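You operate a simulated robot arm through the tools that you are given. There is no shell and no other tool.

The job below is to be done with a simulated two-armed robot. You get a single attempt, and the scene is never put back.

## Task
Measure the mandrel in the gauge, then close the press dies on it.
Fine: guard shut before the green button, one press; wait till the dies stand open; press off; the mandrel stays in. Set down upright: what you pick out.
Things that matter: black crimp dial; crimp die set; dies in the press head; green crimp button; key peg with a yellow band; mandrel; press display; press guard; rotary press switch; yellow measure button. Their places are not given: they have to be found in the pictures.

The check looks at the end state, three seconds after you hand in, the way a careful person would. Anything else that was tipped, shoved, dropped, spilled or broken makes it a failure.

## Robot
Two 7-joint arms with fingered hands on one trunk that stands fixed in place. Base frame: the origin is at the foot of the trunk, x ahead of it, y to its left, z up; the work surface is at about z = 880. Units: mm, rad, N and s.
The left shoulder is at [30, 136, 1255], the right one opposite. Payload 5 kg a hand.
The TCP of each hand is the grasp point between the finger pads, 42 mm short of the fingertips. In the tool frame z runs along the fingers and y along their closing line. Largest opening 208 mm; the body of the gripper starts 119 mm behind the TCP. The gripper is a hand of 4 fingers: y runs from the thumb to the fingers, the wrist lies at [0, 0, -332] in the tool frame, and closing takes about 1.5 s.
Orientation is that of the tool frame in the base frame, as a unit quaternion [x, y, z, w]. With the fingers straight down and closing along the base's y, the tool's x points along the base's -x, its y along +y and its z along -z.

## Interface
- The arms move only by the tool arm_command. It takes "left_moves", "right_moves" or both (then of equal length, played together; a hand with none holds still); each is a list of rows, each a list of 7 numbers: the gripper command, from -1 (fully open) to 1 (shut), values between in proportion, then the shift along the base's x, y, z in mm, then the turn, a rotation vector about the base's x, y, z in rad. In form: [[grip, x, y, z, wx, wy, wz], ...]. A call has 1 to 20 rows; each row shifts and turns the commanded pose from where the row before left it. Each row takes 0.2 s and may step no farther than 50 mm and 0.15 rad from the row before; otherwise, or with a gripper value out of range, the whole call is refused. Where a pose cannot be reached the arm comes as near as it can. A force on the tool above 60 N (or 10 N above the force at the start of the call, whichever is more), or a blocked arm, ends the call early, and 0.2 s more pass. The fingers move at their own pace (about 72 mm/s each) and stop on an object; they squeeze with about 28 N. The grip force told is the motor's: it shows also when the fingers shut on nothing. Time passes only in rows, and 0.2 s behind the last, so rows that do not move let the fingers close. The reply holds the time, the measured pose of the TCP, the force on the tool along the base axes, the opening and the grip force, in the units named above and with some noise, with the torque about the TCP (base axes, N m) and any sound that the robot's microphone picked up, and new pictures: "show" is both (left out), scene, wrist or none (wrist: the cameras of the hands that moved).
- Cameras (640 x 400 px; columns grow to the right, rows downward): "scene" is now at [48.5, -11.7, 1982.9]; the picture's right is [-0.15, -0.99, 0.00], its down [-0.73, 0.11, -0.68] and it looks along [0.67, -0.10, -0.73] (base axes); focal length 363 px, centre (320, 200). "left" rides on the left gripper at [-101, 0, -145] in its tool frame; the picture's right is [0.00, -1.00, 0.00], its down [0.82, 0.00, -0.57] and it looks along [0.57, 0.00, 0.82] (tool axes); focal length 261 px, centre (320, 200). "right" rides on the right gripper at [101, 0, -145] in its tool frame; the picture's right is [0.00, 1.00, 0.00], its down [-0.82, 0.00, -0.57] and it looks along [-0.57, 0.00, 0.82] (tool axes); focal length 261 px, centre (320, 200).
- move_column(by): slides the trunk up (or, below 0, down) by that many mm; the arms and the scene camera ride with it, the base frame stays. It gives what a move gives, with no picture.
- grasp_type(shape, hand): the hand has 4 fingers and takes this shape, open, in about a second: jaw (thumb against the fingers, like two jaws); tri (thumb and two fingers); tip (a fingertip pinch); poke (one finger out to press); point (the index stretched); flat (the hand flat); cup (the hand cupped); fist (a fist). The gripper value then closes the fingers along that shape, each until it touches; the sizes above hold for jaw. It gives what a move gives, with no picture.
- pan_tilt(pan, tilt): turns the head with the scene camera to pan (to the left, within 2.496 rad either way) and tilt (down, from -0.506 to 1.204), counted from straight ahead of the robot. It gives what a move gives, and a new picture of the scene camera.
- locate(camera, pixels): there is no depth. For up to 12 entries [column, row, z] of the newest picture of that camera ("zoom" is the newest enlarged one), the place [x, y] in the base frame at which the ray of that pixel passes the height z, good to about 3 mm. No time passes.
- close_up(camera, box): a new picture of the part [left, top, right, bottom] of that camera's present view, enlarged. No time passes.
- close_job(): hands the job in; it is judged then, once.

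Open the grippers and draw the arms clear of the work before you hand the job in, unless the task says otherwise.

The tools are called as a command line: name --argument value ..., lists and objects as JSON in quotes. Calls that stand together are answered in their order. arm_command: Moves the arms, as the interface text tells. Its arguments: {"type":"object","properties":{"left_moves":{"type":"array"},"right_moves":{"type":"array"},"show":{"type":"string","enum":["both","scene","wrist","none"]}},"required":[]} The other tools are called the same way: move_column (by) slides the trunk up or down; grasp_type (shape, hand) gives the hand a shape; pan_tilt (pan, tilt) turns the head that bears the scene camera; locate (camera, pixels) gives the place at which the rays of pixels pass given heights; close_up (camera, box) takes an enlarged picture of a part of a camera's view; close_job () hands the job in.

At the start:

```text
time_s: 0.0
left_eef_pos: [678.7, 276.6, 1285.8]
left_ee_rot: [0.0, 1.0, 0.0, 0.0]
left_wrist_force: [0.1, -0.3, 0.0]
left_moment: [0.05, 0.02, -0.05]
left_width: 207.6
left_grip_force: 0.1
left_shape: jaw
right_eef_pos: [807.1, -267.1, 1196.9]
right_ee_rot: [0.0, 1.0, 0.0, 0.001]
right_wrist_force: [0.7, 0.1, -0.2]
right_moment: [0.02, 0.0, 0.0]
right_width: 207.7
right_grip_force: 0.0
right_shape: jaw
trunk travel left (down, up): [-275.0, 215.0]
head pan, tilt: [-0.154, 0.824]
```

scene: 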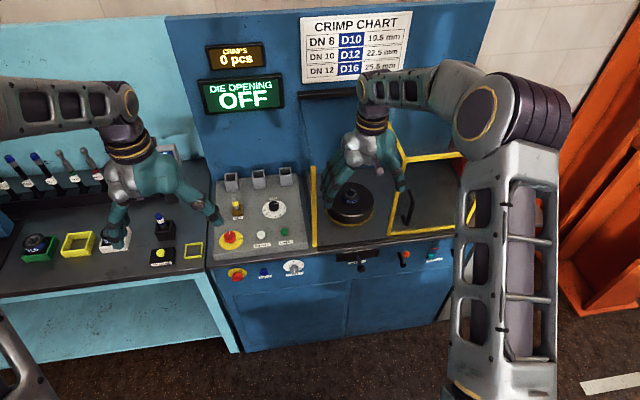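
right: 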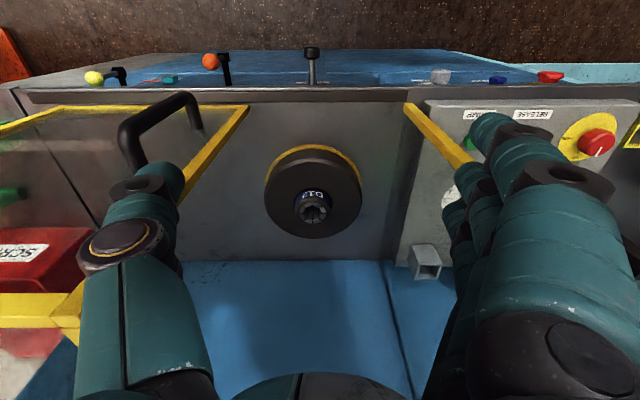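
left: 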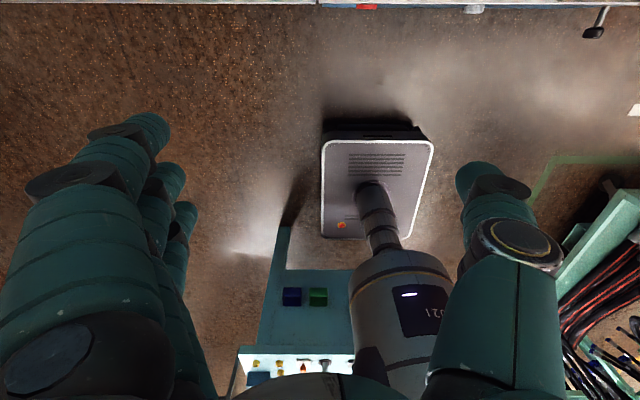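

The scene shows a press bench with panel at about (260,215) and the gauge bench at left (110,240). I'll look at enlarged parts first.

close_up --camera "scene" --box '[0, 130, 220, 280]'

close_up --camera "scene" --box '[200, 150, 330, 290]'

close_up --camera "scene" --box '[300, 130, 480, 290]'

close_up --camera "scene" --box '[190, 0, 420, 130]'

close_up --camera "right" --box '[0, 30, 640, 300]'

```text
2.67 times, centred on (110, 205) of scene
```

zoom: 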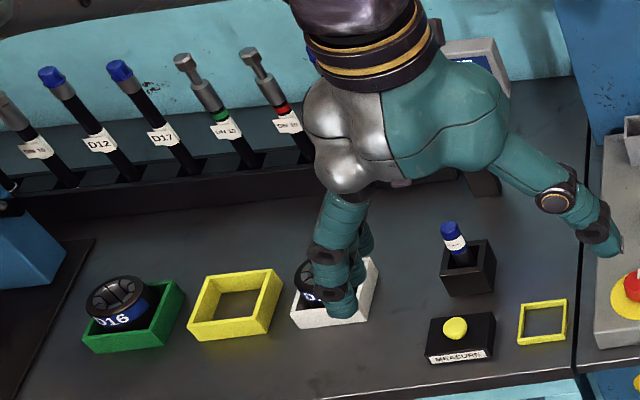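

```text
2.86 times, centred on (265, 220) of scene
```

zoom: 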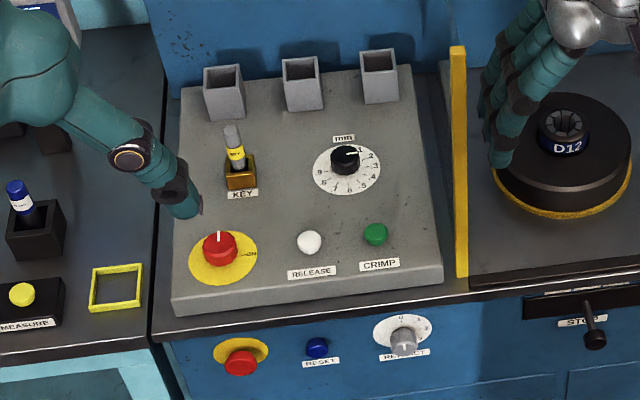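

```text
2.50 times, centred on (390, 210) of scene
```

zoom: 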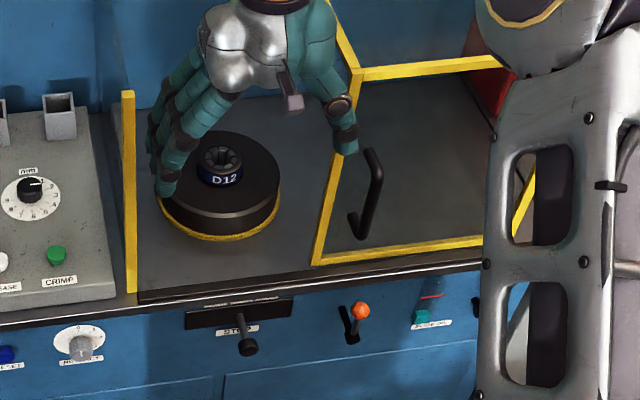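

```text
2.78 times, centred on (305, 65) of scene
```

zoom: 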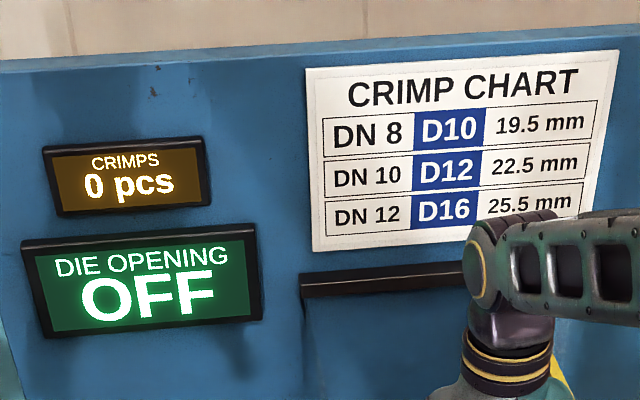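

```text
1.00 times, centred on (320, 165) of right (not enlarged: the box is as wide or as high as the picture)
```

zoom: 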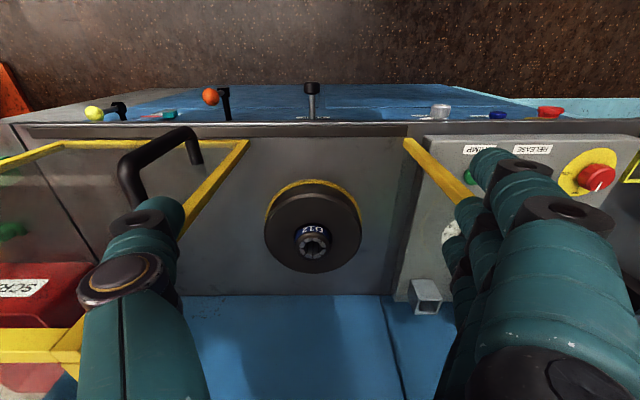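

The left hand hides part of the gauge bench. I'll lift it back and up out of view, and the right hand up too, then look again.

arm_command --left_moves '[[-1, -40, 20, 25, 0, 0, 0], [-1, -40, 20, 25, 0, 0, 0], [-1, -40, 20, 25, 0, 0, 0], [-1, -40, 20, 25, 0, 0, 0], [-1, -30, 20, 20, 0, 0, 0], [-1, -30, 20, 0, 0, 0, 0], [-1, 0, 20, 0, 0, 0, 0]]' --right_moves '[[-1, -40, -25, 20, 0, 0, 0], [-1, -40, -25, 20, 0, 0, 0], [-1, -40, -25, 20, 0, 0, 0], [-1, -40, -25, 20, 0, 0, 0], [-1, -40, -25, 0, 0, 0, 0], [-1, -40, -20, 0, 0, 0, 0], [-1, -40, -20, 0, 0, 0, 0]]' --show "none"

pan_tilt --pan 0.35 --tilt 0.85

```text
refused: row 1 steps farther than a row can; nothing moved
```

```text
time_s: 0.9
left_eef_pos: [678.9, 276.0, 1286.3]
left_ee_rot: [0.001, 1.0, -0.001, 0.0]
left_wrist_force: [0.0, 0.1, -0.2]
left_moment: [-0.01, 0.01, 0.01]
left_width: 208.0
left_grip_force: 0.0
left_shape: jaw
right_eef_pos: [807.4, -266.4, 1198.0]
right_ee_rot: [0.001, 1.0, 0.0, -0.001]
right_wrist_force: [-0.1, 0.6, 0.1]
right_moment: [0.01, -0.03, -0.01]
right_width: 207.8
right_grip_force: 0.1
right_shape: jaw
trunk travel left (down, up): [-275.0, 215.0]
head pan, tilt: [0.351, 0.85]
```

scene: 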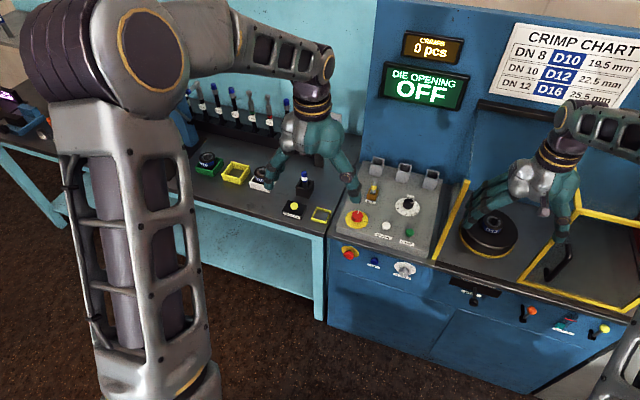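

The row was over 50 mm; I'll repeat with smaller steps to clear the left hand from the bench view.

arm_command --left_moves '[[-1, -40, 15, 20, 0, 0, 0], [-1, -40, 15, 20, 0, 0, 0], [-1, -40, 15, 20, 0, 0, 0], [-1, -40, 15, 20, 0, 0, 0], [-1, -40, 15, 10, 0, 0, 0], [-1, -40, 15, 0, 0, 0, 0], [-1, 0, 30, 0, 0, 0, 0]]' --right_moves '[[-1, -40, -15, 15, 0, 0, 0], [-1, -40, -15, 15, 0, 0, 0], [-1, -40, -15, 15, 0, 0, 0], [-1, -40, -15, 15, 0, 0, 0], [-1, -40, -15, 0, 0, 0, 0], [-1, -40, -20, 0, 0, 0, 0], [-1, -40, -20, 0, 0, 0, 0]]' --show "both"

```text
time_s: 2.5
left_eef_pos: [436.5, 395.0, 1376.1]
left_ee_rot: [0.0, 1.0, 0.0, 0.0]
left_wrist_force: [-0.7, 0.2, 0.1]
left_moment: [-0.04, -0.01, -0.04]
left_width: 208.1
left_grip_force: 0.1
left_shape: jaw
right_eef_pos: [525.0, -378.6, 1258.2]
right_ee_rot: [0.0, 1.0, 0.0, 0.001]
right_wrist_force: [0.0, 0.1, -0.3]
right_moment: [-0.07, 0.0, 0.04]
right_width: 207.8
right_grip_force: 0.0
right_shape: jaw
trunk travel left (down, up): [-275.0, 215.0]
head pan, tilt: [0.351, 0.85]
```

scene: 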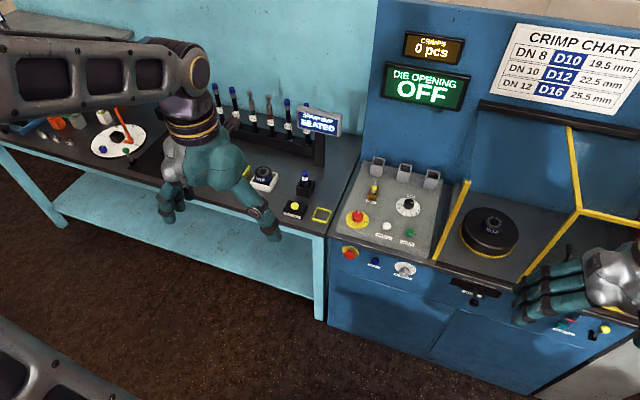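
right: 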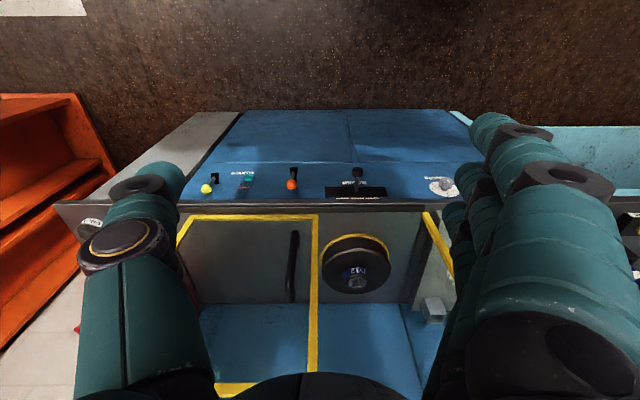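
left: 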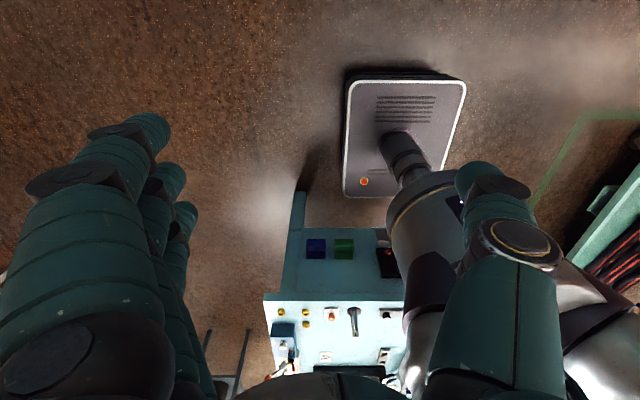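

close_up --camera "scene" --box '[190, 70, 350, 240]'

close_up --camera "scene" --box '[0, 70, 200, 210]'

close_up --camera "scene" --box '[285, 100, 350, 140]'

close_up --camera "scene" --box '[270, 150, 350, 230]'

close_up --camera "scene" --box '[330, 140, 460, 290]'

```text
2.35 times, centred on (270, 155) of scene
```

zoom: 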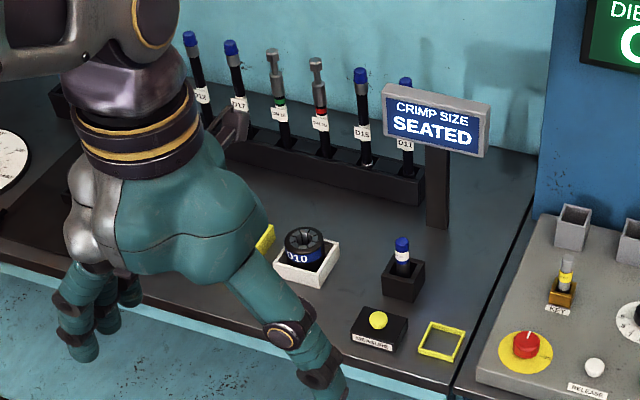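

```text
2.86 times, centred on (100, 140) of scene
```

zoom: 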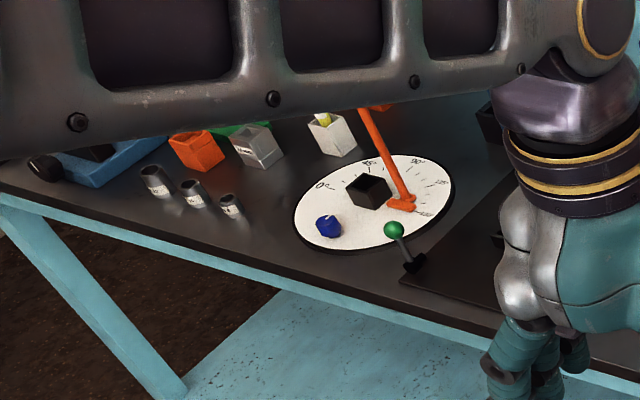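

```text
9.85 times, centred on (318, 120) of scene
```

zoom: 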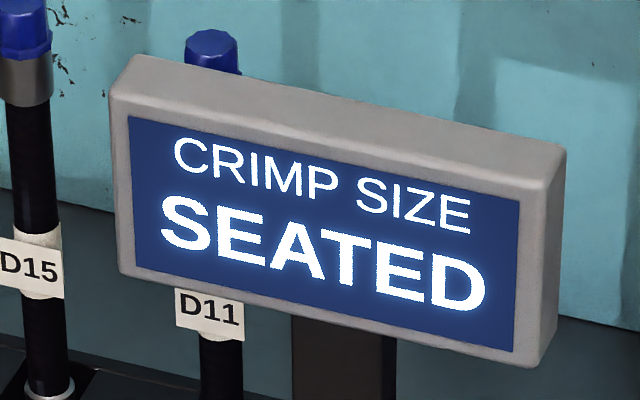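

```text
5.00 times, centred on (310, 190) of scene
```

zoom: 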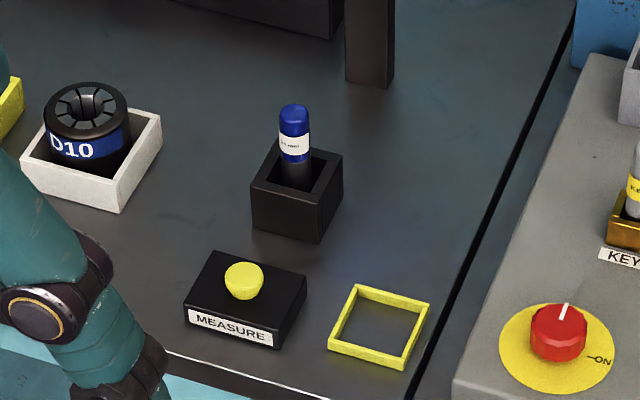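

```text
2.67 times, centred on (395, 215) of scene
```

zoom: 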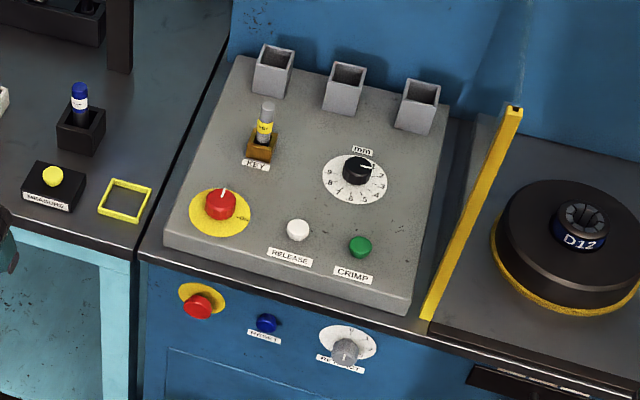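

The gauge already reads SEATED with the blue-capped mandrel at (305,180). I'll read its label and the key and dial closely.

close_up --camera "scene" --box '[294, 168, 316, 192]'

close_up --camera "scene" --box '[360, 150, 440, 220]'

close_up --camera "scene" --box '[450, 190, 530, 310]'

pan_tilt --pan -0.5 --tilt 0.75

```text
16.00 times, centred on (305, 180) of scene
```

zoom: 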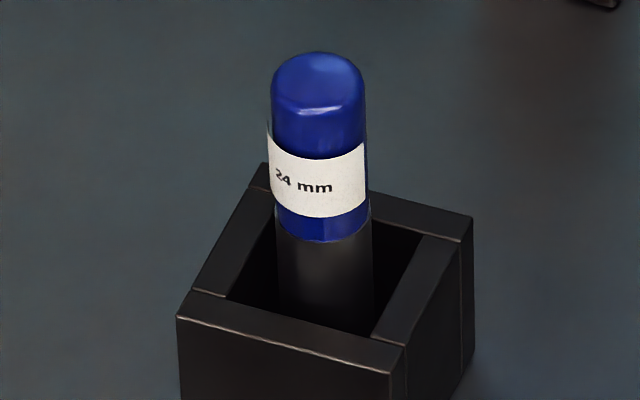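

```text
5.71 times, centred on (400, 185) of scene
```

zoom: 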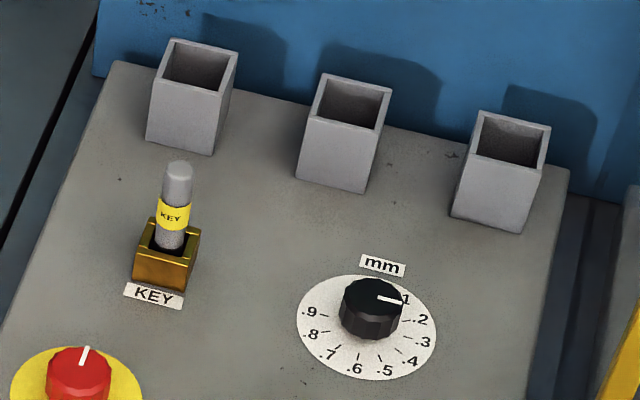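

```text
3.33 times, centred on (490, 250) of scene
```

zoom: 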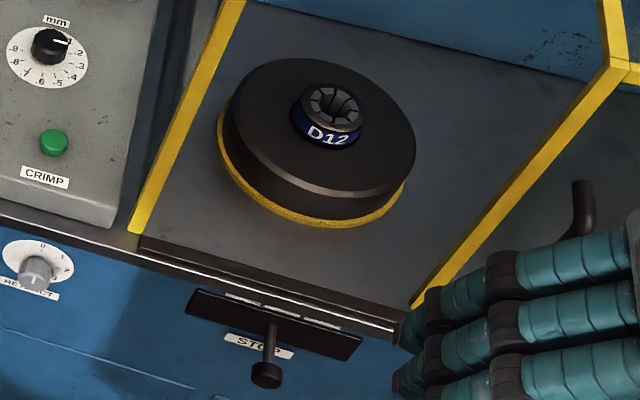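

```text
time_s: 3.7
left_eef_pos: [438.3, 395.2, 1376.4]
left_ee_rot: [0.0, 1.0, 0.0, 0.0]
left_wrist_force: [0.0, 0.0, -0.1]
left_moment: [-0.02, 0.02, 0.04]
left_width: 207.8
left_grip_force: 0.1
left_shape: jaw
right_eef_pos: [525.7, -379.0, 1258.5]
right_ee_rot: [0.002, 1.0, 0.0, -0.001]
right_wrist_force: [1.0, 0.1, -0.5]
right_moment: [-0.05, 0.0, -0.01]
right_width: 208.0
right_grip_force: 0.0
right_shape: jaw
trunk travel left (down, up): [-275.0, 215.0]
head pan, tilt: [-0.499, 0.75]
```

scene: 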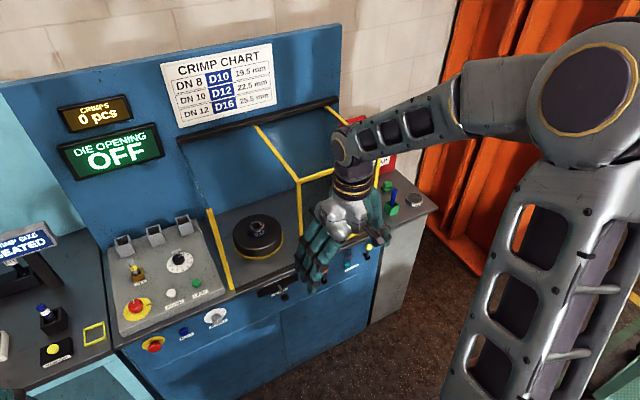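

Mandrel label reads 24 mm. Now I inspect the right part with the guard.

close_up --camera "scene" --box '[180, 90, 340, 300]'

close_up --camera "scene" --box '[290, 90, 450, 290]'

close_up --camera "right" --box '[150, 150, 480, 400]'

locate --camera "scene" --pixels '[[257, 222, 950], [257, 250, 890], [54, 349, 920], [47, 312, 960], [138, 270, 940], [136, 307, 930], [178, 258, 930], [197, 284, 915], [213, 210, 1100], [234, 290, 890], [90, 333, 885]]'

```text
1.90 times, centred on (260, 195) of scene
```

zoom: 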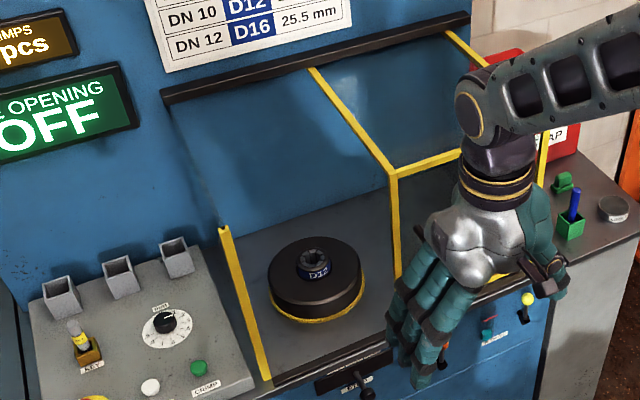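

```text
2.00 times, centred on (370, 190) of scene
```

zoom: 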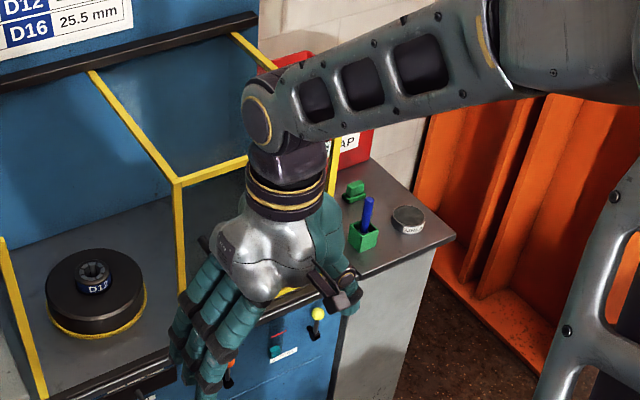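

```text
1.60 times, centred on (315, 275) of right
```

zoom: 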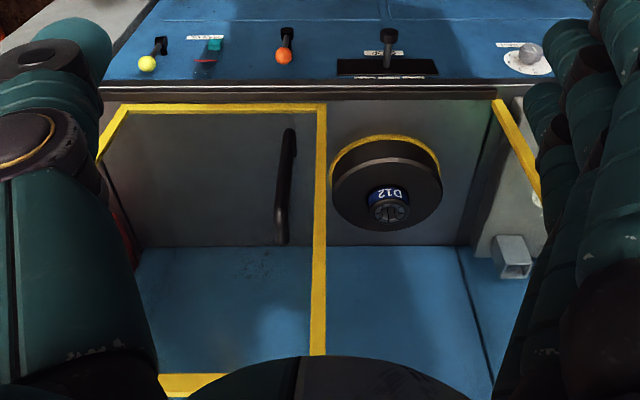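

```text
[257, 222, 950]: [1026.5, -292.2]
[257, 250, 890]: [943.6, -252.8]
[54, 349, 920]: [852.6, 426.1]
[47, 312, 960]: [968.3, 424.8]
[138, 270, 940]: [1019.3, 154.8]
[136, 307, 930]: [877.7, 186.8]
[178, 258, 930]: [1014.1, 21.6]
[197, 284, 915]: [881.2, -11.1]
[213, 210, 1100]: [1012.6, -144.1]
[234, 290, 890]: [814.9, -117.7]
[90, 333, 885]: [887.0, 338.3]
```

Now I withdraw the right arm farther back so that the guard is clear in view.

arm_command --right_moves '[[-1, -30, -35, 0, 0, 0, 0], [-1, -30, -35, 0, 0, 0, 0], [-1, -30, -35, 0, 0, 0, 0], [-1, -30, -35, 0, 0, 0, 0], [-1, -30, -35, 0, 0, 0, 0], [-1, -30, -35, 0, 0, 0, 0]]' --show "scene"

```text
time_s: 5.1
left_eef_pos: [435.8, 393.8, 1378.0]
left_ee_rot: [-0.001, 1.0, 0.001, 0.001]
left_wrist_force: [-0.2, -0.8, 0.4]
left_moment: [0.11, -0.06, 0.0]
left_width: 207.7
left_grip_force: 0.0
left_shape: jaw
right_eef_pos: [342.6, -590.3, 1258.2]
right_ee_rot: [0.0, 1.0, 0.002, 0.001]
right_wrist_force: [-0.2, -0.4, -0.7]
right_moment: [0.08, -0.07, 0.01]
right_width: 207.7
right_grip_force: 0.0
right_shape: jaw
trunk travel left (down, up): [-275.0, 215.0]
head pan, tilt: [-0.499, 0.75]
```

scene: 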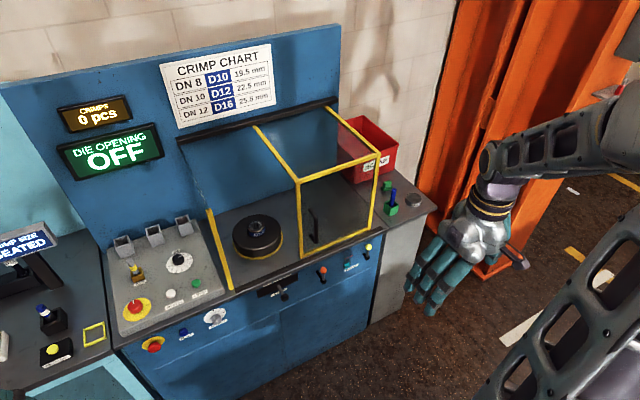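

close_up --camera "scene" --box '[200, 90, 440, 300]'

close_up --camera "scene" --box '[220, 240, 390, 310]'

close_up --camera "scene" --box '[340, 110, 440, 250]'

locate --camera "scene" --pixels '[[303, 257, 890], [298, 184, 1100], [378, 230, 890], [312, 212, 990], [318, 243, 900], [316, 242, 940], [310, 212, 1010], [254, 127, 1250], [330, 105, 1250], [207, 211, 1050]]'

```text
1.90 times, centred on (320, 195) of scene
```

zoom: 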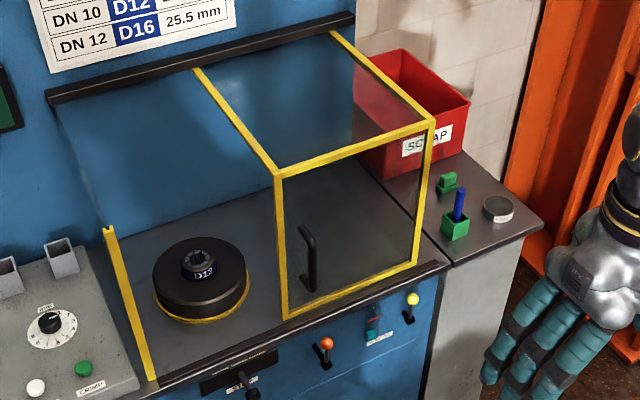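

```text
3.76 times, centred on (305, 275) of scene
```

zoom: 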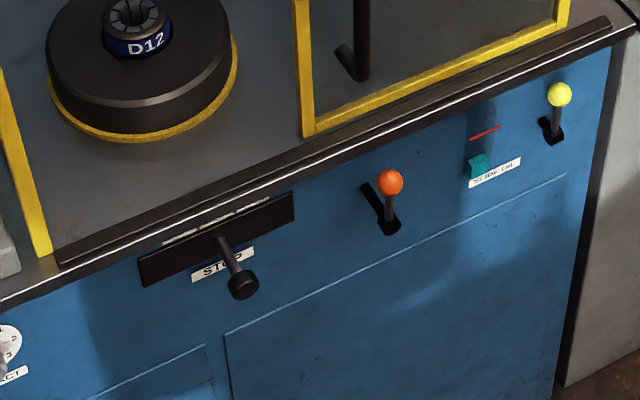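

```text
2.86 times, centred on (390, 180) of scene
```

zoom: 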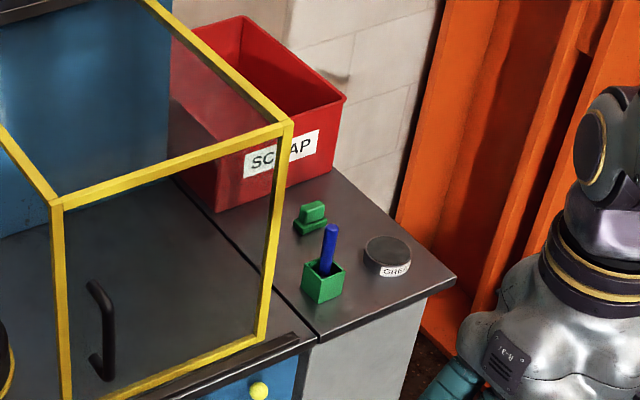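

```text
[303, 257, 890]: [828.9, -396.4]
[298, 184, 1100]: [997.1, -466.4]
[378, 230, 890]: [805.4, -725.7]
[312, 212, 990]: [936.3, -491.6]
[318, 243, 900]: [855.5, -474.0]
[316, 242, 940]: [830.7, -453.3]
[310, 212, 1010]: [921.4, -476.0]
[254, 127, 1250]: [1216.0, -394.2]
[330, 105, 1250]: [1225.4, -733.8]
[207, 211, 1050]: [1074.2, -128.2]
```

I triangulate a few heights: guard top corner (298,184), fixed post top (207,211), handle ends.

locate --camera "scene" --pixels '[[298, 184, 1150], [298, 184, 1200], [298, 184, 1250], [207, 211, 1150], [207, 211, 1200], [207, 211, 1100], [254, 127, 1400], [254, 127, 1350], [312, 212, 1050], [316, 242, 920], [303, 257, 905], [234, 290, 905]]'

```text
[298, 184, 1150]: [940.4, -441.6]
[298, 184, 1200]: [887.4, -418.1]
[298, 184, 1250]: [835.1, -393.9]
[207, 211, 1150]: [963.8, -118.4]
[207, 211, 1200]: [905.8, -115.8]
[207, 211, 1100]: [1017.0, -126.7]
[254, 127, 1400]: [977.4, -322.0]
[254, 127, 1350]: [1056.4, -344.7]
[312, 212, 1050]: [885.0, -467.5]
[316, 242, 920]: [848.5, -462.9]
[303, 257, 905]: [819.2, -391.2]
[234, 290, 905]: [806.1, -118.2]
```

The guard is a vertical front at x≈829 with its left edge at y≈-395, needing to slide left to about y≈-118. Now the gauge bench again for positions.

pan_tilt --pan 0.3 --tilt 0.8

close_up --camera "scene" --box '[240, 130, 400, 260]'

```text
time_s: 6.2
left_eef_pos: [436.3, 394.0, 1375.9]
left_ee_rot: [-0.001, 1.0, 0.0, -0.001]
left_wrist_force: [0.7, 0.0, 0.5]
left_moment: [0.02, -0.01, -0.01]
left_width: 207.7
left_grip_force: 0.1
left_shape: jaw
right_eef_pos: [343.3, -589.8, 1257.8]
right_ee_rot: [0.0, 1.0, 0.0, 0.0]
right_wrist_force: [-0.5, -0.6, -0.2]
right_moment: [-0.04, 0.0, -0.01]
right_width: 208.0
right_grip_force: 0.0
right_shape: jaw
trunk travel left (down, up): [-275.0, 215.0]
head pan, tilt: [0.3, 0.799]
```

scene: 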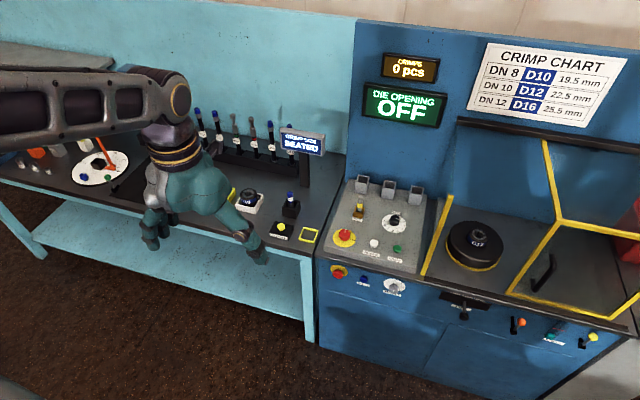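

```text
3.08 times, centred on (320, 195) of scene
```

zoom: 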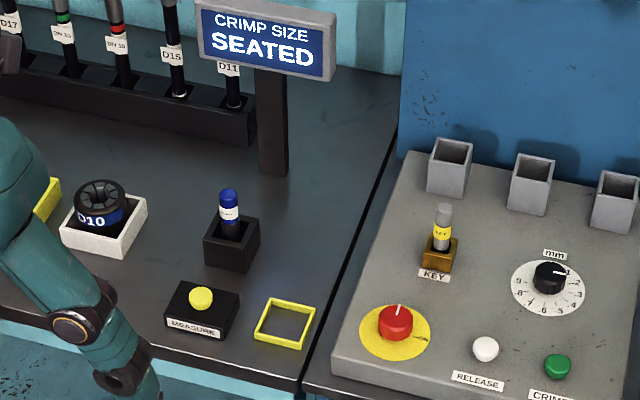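

I locate bases and tops of gauge block, measure box, yellow square, and panel items in the zoom.

locate --camera "zoom" --pixels '[[205, 262, 880], [240, 273, 880], [261, 245, 880], [227, 230, 930], [229, 195, 960], [229, 195, 990], [200, 300, 915], [166, 325, 880], [223, 341, 880], [285, 323, 884], [332, 384, 880], [303, 398, 880]]'

locate --camera "zoom" --pixels '[[397, 322, 930], [397, 322, 950], [484, 349, 920], [558, 366, 920], [548, 277, 940], [548, 277, 960], [440, 270, 935], [443, 207, 980], [443, 207, 1010], [452, 150, 980], [332, 372, 890], [420, 155, 940]]'

```text
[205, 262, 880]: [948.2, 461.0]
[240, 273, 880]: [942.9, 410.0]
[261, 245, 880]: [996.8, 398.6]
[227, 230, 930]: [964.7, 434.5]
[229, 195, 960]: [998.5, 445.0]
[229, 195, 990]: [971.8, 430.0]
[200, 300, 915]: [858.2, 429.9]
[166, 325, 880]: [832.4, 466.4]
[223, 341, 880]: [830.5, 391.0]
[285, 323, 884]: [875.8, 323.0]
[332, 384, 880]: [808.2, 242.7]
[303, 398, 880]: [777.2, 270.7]
```

```text
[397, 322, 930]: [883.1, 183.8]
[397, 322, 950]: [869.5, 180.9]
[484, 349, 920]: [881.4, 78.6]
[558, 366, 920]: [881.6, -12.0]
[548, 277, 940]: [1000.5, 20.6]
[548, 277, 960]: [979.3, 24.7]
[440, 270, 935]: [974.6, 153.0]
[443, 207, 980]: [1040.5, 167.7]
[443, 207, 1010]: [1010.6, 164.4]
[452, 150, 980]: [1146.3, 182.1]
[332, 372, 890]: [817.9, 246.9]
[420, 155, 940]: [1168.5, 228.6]
```

Gauge block sits about (972,432), measure button about (858,430,915). I give the left hand the poke shape and bring it above the button.

grasp_type --shape "poke" --hand "left"

arm_command --left_moves '[[-1, 38, 3, -20, 0, 0, 0], [-1, 38, 3, -20, 0, 0, 0], [-1, 38, 3, -20, 0, 0, 0], [-1, 38, 3, -20, 0, 0, 0], [-1, 38, 3, -20, 0, 0, 0], [-1, 38, 3, -20, 0, 0, 0], [-1, 38, 3, -20, 0, 0, 0], [-1, 38, 3, -20, 0, 0, 0], [-1, 38, 3, -20, 0, 0, 0], [-1, 38, 3, -20, 0, 0, 0], [-1, 38, 3, -20, 0, 0, 0]]' --show "both"

```text
time_s: 7.1
left_eef_pos: [437.3, 394.7, 1376.7]
left_ee_rot: [0.001, 1.0, 0.0, 0.001]
left_wrist_force: [1.1, 0.7, 0.0]
left_moment: [-0.01, 0.0, 0.02]
left_width: 0.0
left_grip_force: 0.1
left_shape: poke
right_eef_pos: [344.2, -589.0, 1258.0]
right_ee_rot: [0.001, 1.0, 0.001, -0.001]
right_wrist_force: [-0.6, -0.3, 0.0]
right_moment: [0.03, -0.05, 0.02]
right_width: 208.0
right_grip_force: 0.0
right_shape: jaw
trunk travel left (down, up): [-275.0, 215.0]
head pan, tilt: [0.3, 0.799]
```

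```text
time_s: 9.5
left_eef_pos: [861.9, 429.8, 1153.3]
left_ee_rot: [0.0, 1.0, 0.0, -0.001]
left_wrist_force: [1.1, 0.4, 0.2]
left_moment: [-0.07, 0.2, -0.01]
left_width: 0.0
left_grip_force: 0.0
left_shape: poke
right_eef_pos: [345.6, -589.2, 1257.8]
right_ee_rot: [0.0, 1.0, 0.0, -0.001]
right_wrist_force: [1.9, 0.1, -0.4]
right_moment: [-0.05, 0.19, 0.02]
right_width: 208.1
right_grip_force: 0.0
right_shape: jaw
trunk travel left (down, up): [-275.0, 215.0]
head pan, tilt: [0.3, 0.799]
```

scene: 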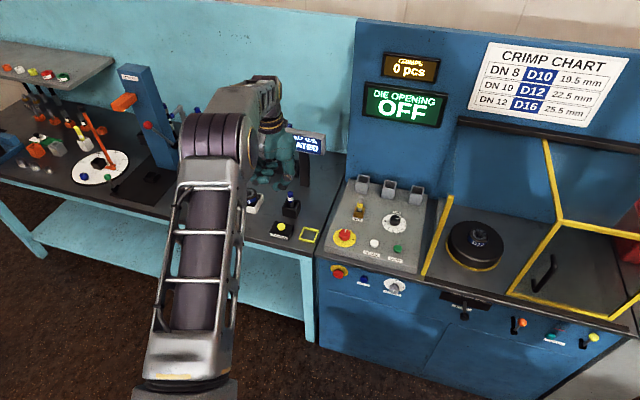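
left: 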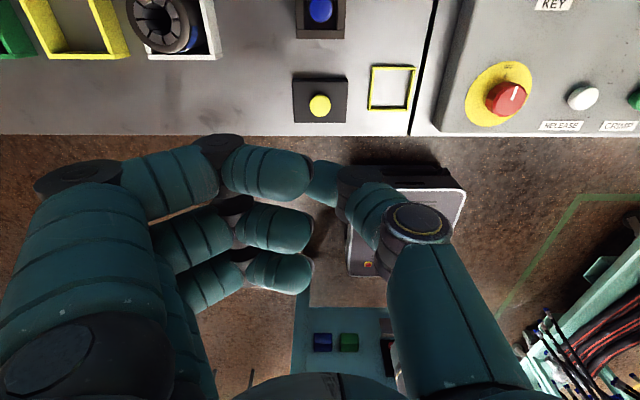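

The measure button shows in the left wrist view at (320,105). I check where the pressing finger's tip is.

close_up --camera "left" --box '[120, 110, 480, 320]'

locate --camera "left" --pixels '[[320, 105, 915], [320, 105, 925], [294, 123, 880], [346, 122, 880], [391, 108, 884], [320, 10, 990], [320, 10, 970], [506, 100, 940], [583, 97, 915], [296, 38, 880], [344, 38, 880], [412, 134, 880]]'

```text
1.78 times, centred on (300, 215) of left
```

zoom: 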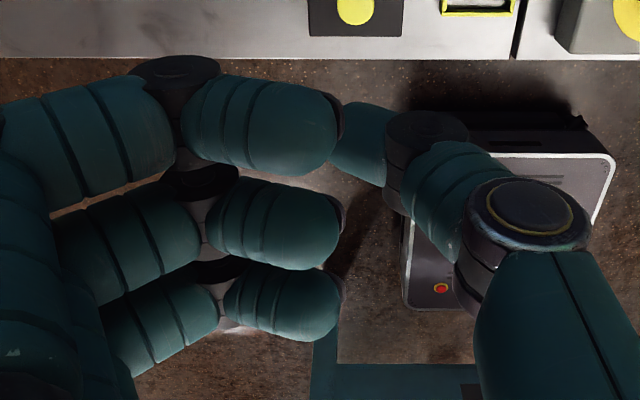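

```text
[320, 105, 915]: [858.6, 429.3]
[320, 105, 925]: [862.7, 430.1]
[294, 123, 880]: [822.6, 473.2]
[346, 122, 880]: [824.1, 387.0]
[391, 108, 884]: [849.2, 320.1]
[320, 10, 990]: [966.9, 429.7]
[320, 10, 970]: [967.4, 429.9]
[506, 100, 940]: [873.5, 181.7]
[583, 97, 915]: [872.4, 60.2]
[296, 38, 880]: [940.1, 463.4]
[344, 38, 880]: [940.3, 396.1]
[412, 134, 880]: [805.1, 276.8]
```

The fingers all look curled here; I check the hand from the scene camera too.

close_up --camera "scene" --box '[235, 110, 335, 260]'

```text
2.67 times, centred on (285, 185) of scene
```

zoom: 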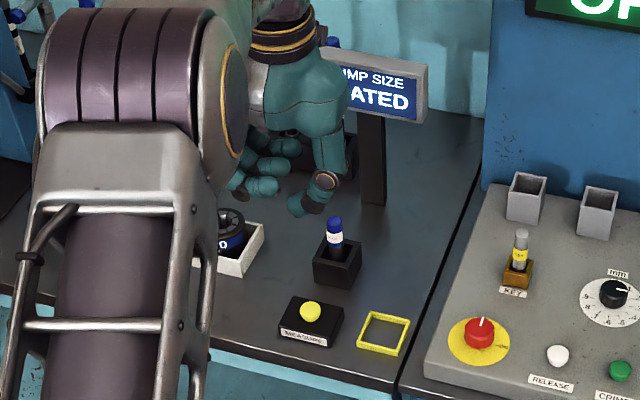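

I try the poke shape closed, to see which finger stays out.

arm_command --left_moves '[[1, 0, 0, 0, 0, 0, 0], [1, 0, 0, 0, 0, 0, 0], [1, 0, 0, 0, 0, 0, 0], [1, 0, 0, 0, 0, 0, 0], [1, 0, 0, 0, 0, 0, 0], [1, 0, 0, 0, 0, 0, 0], [1, 0, 0, 0, 0, 0, 0], [1, 0, 0, 0, 0, 0, 0]]' --show "wrist"

grasp_type --shape "point" --hand "left"

close_up --camera "left" --box '[0, 0, 640, 400]'

```text
time_s: 11.3
left_eef_pos: [858.2, 428.5, 1154.8]
left_ee_rot: [0.0, 1.0, 0.001, 0.0]
left_wrist_force: [-0.4, 0.3, -0.3]
left_moment: [0.02, -0.01, 0.01]
left_width: 0.1
left_grip_force: 0.0
left_shape: poke
right_eef_pos: [343.9, -588.4, 1259.6]
right_ee_rot: [0.0, 1.0, 0.001, -0.001]
right_wrist_force: [-0.4, 0.2, 0.7]
right_moment: [0.01, 0.02, 0.01]
right_width: 207.7
right_grip_force: 0.1
right_shape: jaw
trunk travel left (down, up): [-275.0, 215.0]
head pan, tilt: [0.3, 0.799]
```

left: 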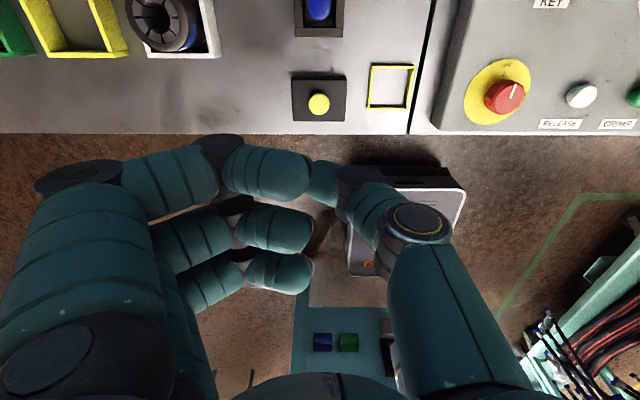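

```text
time_s: 12.2
left_eef_pos: [859.1, 428.8, 1156.3]
left_ee_rot: [0.0, 1.0, 0.0, -0.001]
left_wrist_force: [-0.2, 0.2, -0.5]
left_moment: [-0.06, -0.02, 0.05]
left_width: 201.7
left_grip_force: 0.0
left_shape: point
right_eef_pos: [342.7, -590.6, 1257.7]
right_ee_rot: [0.001, 1.0, 0.0, 0.0]
right_wrist_force: [0.1, -0.2, -0.2]
right_moment: [0.01, -0.03, -0.01]
right_width: 207.7
right_grip_force: 0.0
right_shape: jaw
trunk travel left (down, up): [-275.0, 215.0]
head pan, tilt: [0.3, 0.799]
```

```text
1.00 times, centred on (320, 200) of left (not enlarged: the box is as wide or as high as the picture)
```

zoom: 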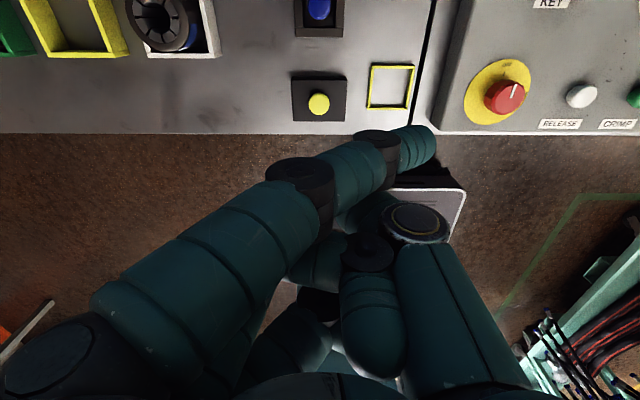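

I'll bring the left hand into clear view of the scene camera to see the poke shape properly.

grasp_type --shape "poke" --hand "left"

arm_command --left_moves '[[-1, -28, -35, 15, 0, 0, 0], [-1, -28, -35, 15, 0, 0, 0], [-1, -28, -35, 15, 0, 0, 0], [-1, -28, -35, 15, 0, 0, 0], [-1, -28, -35, 15, 0, 0, 0], [-1, -28, -35, 15, 0, 0, 0], [-1, -28, -35, 15, 0, 0, 0], [-1, -28, -35, 15, 0, 0, 0]]' --show "scene"

```text
time_s: 13.1
left_eef_pos: [859.2, 428.7, 1154.7]
left_ee_rot: [0.001, 1.0, 0.0, 0.0]
left_wrist_force: [-0.1, -0.8, 0.1]
left_moment: [0.0, -0.01, 0.0]
left_width: 0.0
left_grip_force: 0.1
left_shape: poke
right_eef_pos: [344.3, -589.0, 1258.2]
right_ee_rot: [0.001, 1.0, 0.001, 0.0]
right_wrist_force: [-0.2, -0.1, -0.1]
right_moment: [-0.02, 0.0, 0.01]
right_width: 207.7
right_grip_force: 0.0
right_shape: jaw
trunk travel left (down, up): [-275.0, 215.0]
head pan, tilt: [0.3, 0.799]
```

```text
time_s: 14.9
left_eef_pos: [631.5, 145.8, 1276.6]
left_ee_rot: [0.0, 1.0, 0.001, 0.0]
left_wrist_force: [-0.7, -0.6, 0.5]
left_moment: [0.05, -0.15, 0.03]
left_width: 0.2
left_grip_force: 0.0
left_shape: poke
right_eef_pos: [342.1, -590.0, 1258.2]
right_ee_rot: [0.0, 1.0, 0.001, 0.001]
right_wrist_force: [-1.1, -1.3, -1.0]
right_moment: [0.14, -0.12, 0.01]
right_width: 208.0
right_grip_force: 0.1
right_shape: jaw
trunk travel left (down, up): [-275.0, 215.0]
head pan, tilt: [0.3, 0.799]
```

scene: 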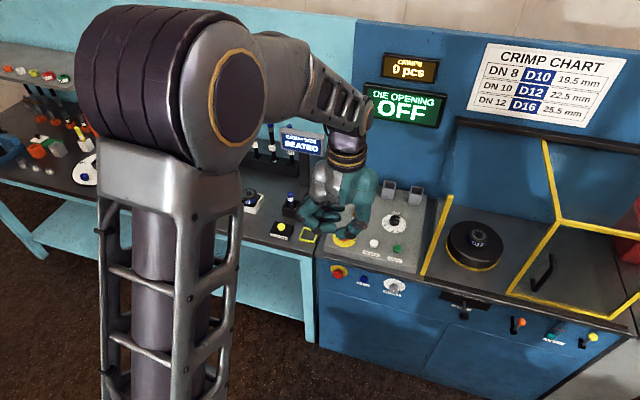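

close_up --camera "scene" --box '[285, 160, 405, 260]'

grasp_type --shape "tip" --hand "left"

close_up --camera "scene" --box '[285, 160, 405, 260]'

close_up --camera "left" --box '[0, 0, 640, 400]'

grasp_type --shape "fist" --hand "left"

close_up --camera "scene" --box '[285, 160, 405, 260]'

```text
4.00 times, centred on (345, 210) of scene
```

zoom: 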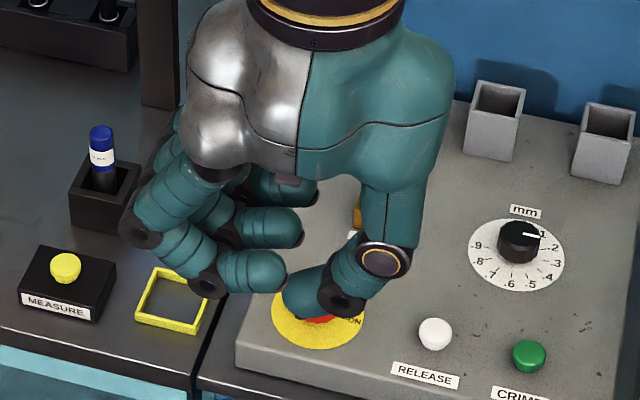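

```text
time_s: 15.8
left_eef_pos: [632.6, 146.5, 1274.8]
left_ee_rot: [0.0, 1.0, 0.001, 0.001]
left_wrist_force: [-0.2, -0.4, -0.1]
left_moment: [0.01, -0.04, -0.01]
left_width: 207.9
left_grip_force: 0.1
left_shape: tip
right_eef_pos: [342.9, -590.3, 1258.1]
right_ee_rot: [0.0, 1.0, 0.0, -0.001]
right_wrist_force: [0.0, 0.4, 0.1]
right_moment: [-0.01, -0.02, 0.01]
right_width: 207.8
right_grip_force: 0.1
right_shape: jaw
trunk travel left (down, up): [-275.0, 215.0]
head pan, tilt: [0.3, 0.799]
```

```text
4.00 times, centred on (345, 210) of scene
```

zoom: 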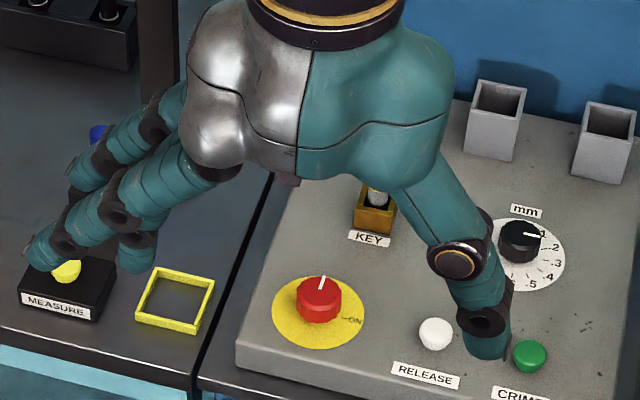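

```text
1.00 times, centred on (320, 200) of left (not enlarged: the box is as wide or as high as the picture)
```

zoom: 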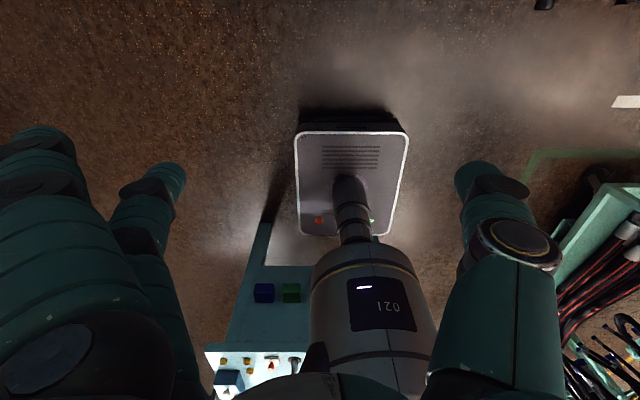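

```text
time_s: 16.7
left_eef_pos: [633.0, 145.5, 1274.4]
left_ee_rot: [0.0, 1.0, -0.001, 0.0]
left_wrist_force: [0.2, 0.5, 1.2]
left_moment: [0.07, 0.03, -0.01]
left_width: 0.0
left_grip_force: 0.0
left_shape: fist
right_eef_pos: [342.9, -588.5, 1257.5]
right_ee_rot: [0.0, 1.0, 0.0, 0.0]
right_wrist_force: [0.3, -0.8, -0.5]
right_moment: [0.02, 0.03, 0.01]
right_width: 207.6
right_grip_force: 0.1
right_shape: jaw
trunk travel left (down, up): [-275.0, 215.0]
head pan, tilt: [0.3, 0.799]
```

```text
4.00 times, centred on (345, 210) of scene
```

zoom: 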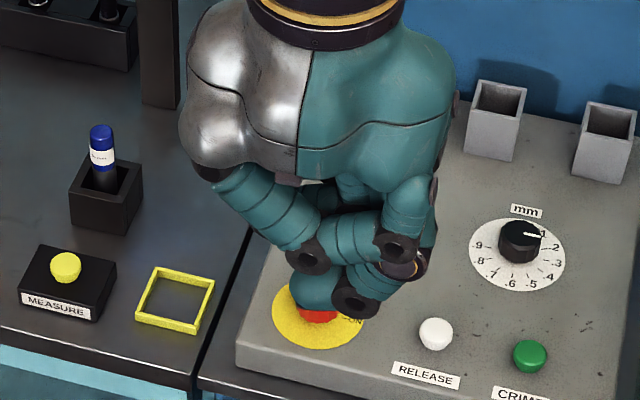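

I'd rather press with closed fingertips in a well-known shape; I look at "tip" closed and "jaw" closed.

grasp_type --shape "tip" --hand "left"

arm_command --left_moves '[[1, 0, 0, 0, 0, 0, 0], [1, 0, 0, 0, 0, 0, 0], [1, 0, 0, 0, 0, 0, 0], [1, 0, 0, 0, 0, 0, 0], [1, 0, 0, 0, 0, 0, 0], [1, 0, 0, 0, 0, 0, 0], [1, 0, 0, 0, 0, 0, 0], [1, 0, 0, 0, 0, 0, 0], [1, 0, 0, 0, 0, 0, 0]]' --show "wrist"

close_up --camera "scene" --box '[285, 160, 405, 260]'

```text
time_s: 17.6
left_eef_pos: [632.4, 147.0, 1275.6]
left_ee_rot: [0.0, 1.0, 0.0, -0.001]
left_wrist_force: [-0.1, -0.6, 0.2]
left_moment: [0.01, -0.03, -0.02]
left_width: 207.9
left_grip_force: 0.0
left_shape: tip
right_eef_pos: [344.4, -590.1, 1259.5]
right_ee_rot: [0.0, 1.0, 0.001, 0.001]
right_wrist_force: [-0.6, -0.4, 0.7]
right_moment: [0.04, 0.03, -0.01]
right_width: 208.2
right_grip_force: 0.0
right_shape: jaw
trunk travel left (down, up): [-275.0, 215.0]
head pan, tilt: [0.3, 0.799]
```

```text
time_s: 19.6
left_eef_pos: [632.9, 146.2, 1275.5]
left_ee_rot: [0.001, 1.0, 0.001, 0.0]
left_wrist_force: [0.9, -0.3, -0.6]
left_moment: [-0.02, -0.02, 0.0]
left_width: 0.0
left_grip_force: 27.8
left_shape: tip
right_eef_pos: [343.0, -590.6, 1259.1]
right_ee_rot: [0.001, 1.0, -0.001, 0.0]
right_wrist_force: [-0.1, 0.5, 0.5]
right_moment: [0.0, -0.02, 0.01]
right_width: 208.2
right_grip_force: 0.2
right_shape: jaw
trunk travel left (down, up): [-275.0, 215.0]
head pan, tilt: [0.3, 0.799]
```

left: 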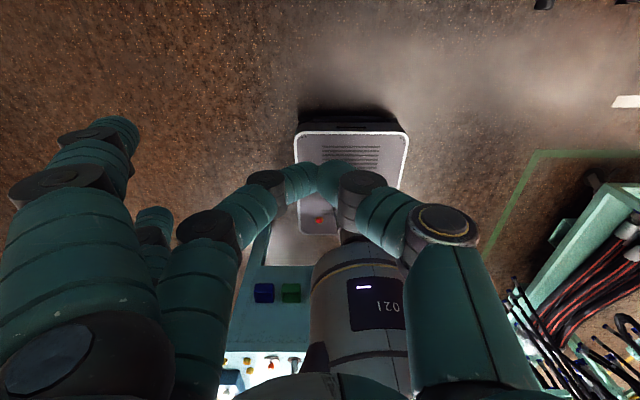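

```text
4.00 times, centred on (345, 210) of scene
```

zoom: 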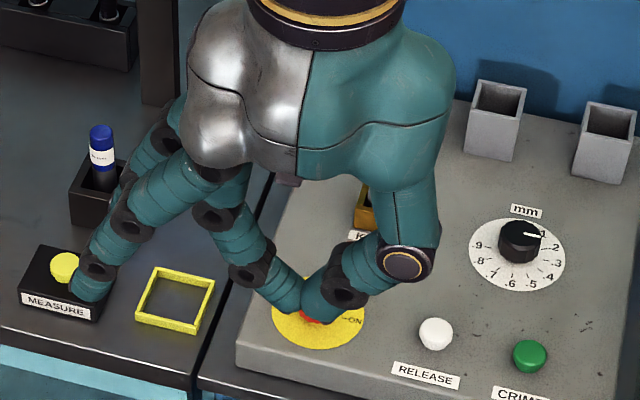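

I check jaw closed as well.

grasp_type --shape "jaw" --hand "left"

arm_command --left_moves '[[1, 0, 0, 0, 0, 0, 0], [1, 0, 0, 0, 0, 0, 0], [1, 0, 0, 0, 0, 0, 0], [1, 0, 0, 0, 0, 0, 0], [1, 0, 0, 0, 0, 0, 0], [1, 0, 0, 0, 0, 0, 0], [1, 0, 0, 0, 0, 0, 0], [1, 0, 0, 0, 0, 0, 0], [1, 0, 0, 0, 0, 0, 0]]' --show "wrist"

close_up --camera "scene" --box '[285, 160, 405, 260]'

```text
time_s: 20.5
left_eef_pos: [633.6, 145.9, 1275.7]
left_ee_rot: [0.0, 1.0, 0.0, 0.0]
left_wrist_force: [0.0, 0.4, -0.3]
left_moment: [-0.03, 0.02, 0.02]
left_width: 207.8
left_grip_force: 0.0
left_shape: jaw
right_eef_pos: [343.6, -589.8, 1258.2]
right_ee_rot: [0.001, 1.0, 0.0, 0.0]
right_wrist_force: [0.3, 0.2, -0.2]
right_moment: [0.03, 0.03, 0.01]
right_width: 207.9
right_grip_force: 0.2
right_shape: jaw
trunk travel left (down, up): [-275.0, 215.0]
head pan, tilt: [0.3, 0.799]
```

```text
time_s: 22.5
left_eef_pos: [632.9, 146.7, 1274.1]
left_ee_rot: [0.0, 1.0, 0.0, 0.0]
left_wrist_force: [-0.4, -0.4, 0.9]
left_moment: [-0.02, 0.0, -0.02]
left_width: 0.0
left_grip_force: 28.6
left_shape: jaw
right_eef_pos: [343.6, -590.1, 1258.9]
right_ee_rot: [0.0, 1.0, 0.001, 0.001]
right_wrist_force: [-0.4, 0.1, -0.3]
right_moment: [0.01, 0.04, 0.0]
right_width: 207.9
right_grip_force: 0.1
right_shape: jaw
trunk travel left (down, up): [-275.0, 215.0]
head pan, tilt: [0.3, 0.799]
```

left: 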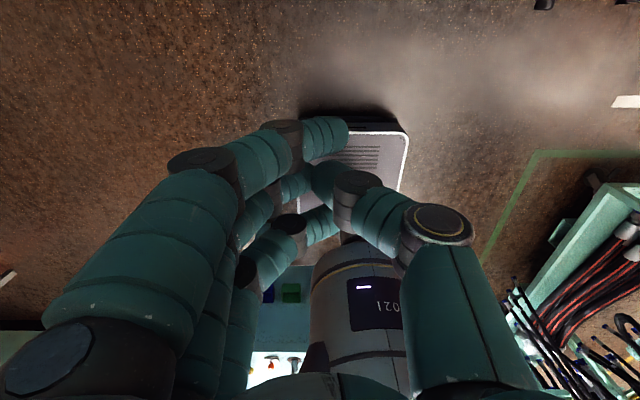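

```text
4.00 times, centred on (345, 210) of scene
```

zoom: 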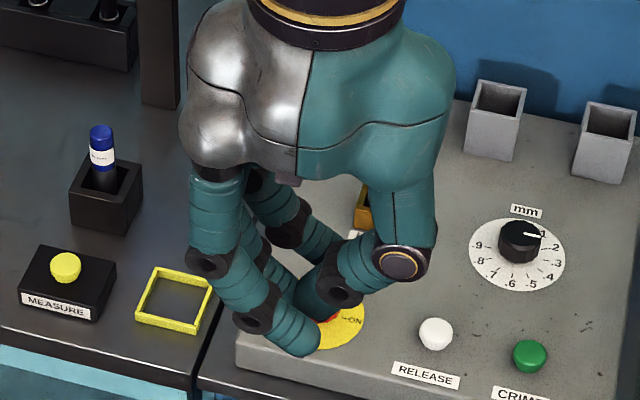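

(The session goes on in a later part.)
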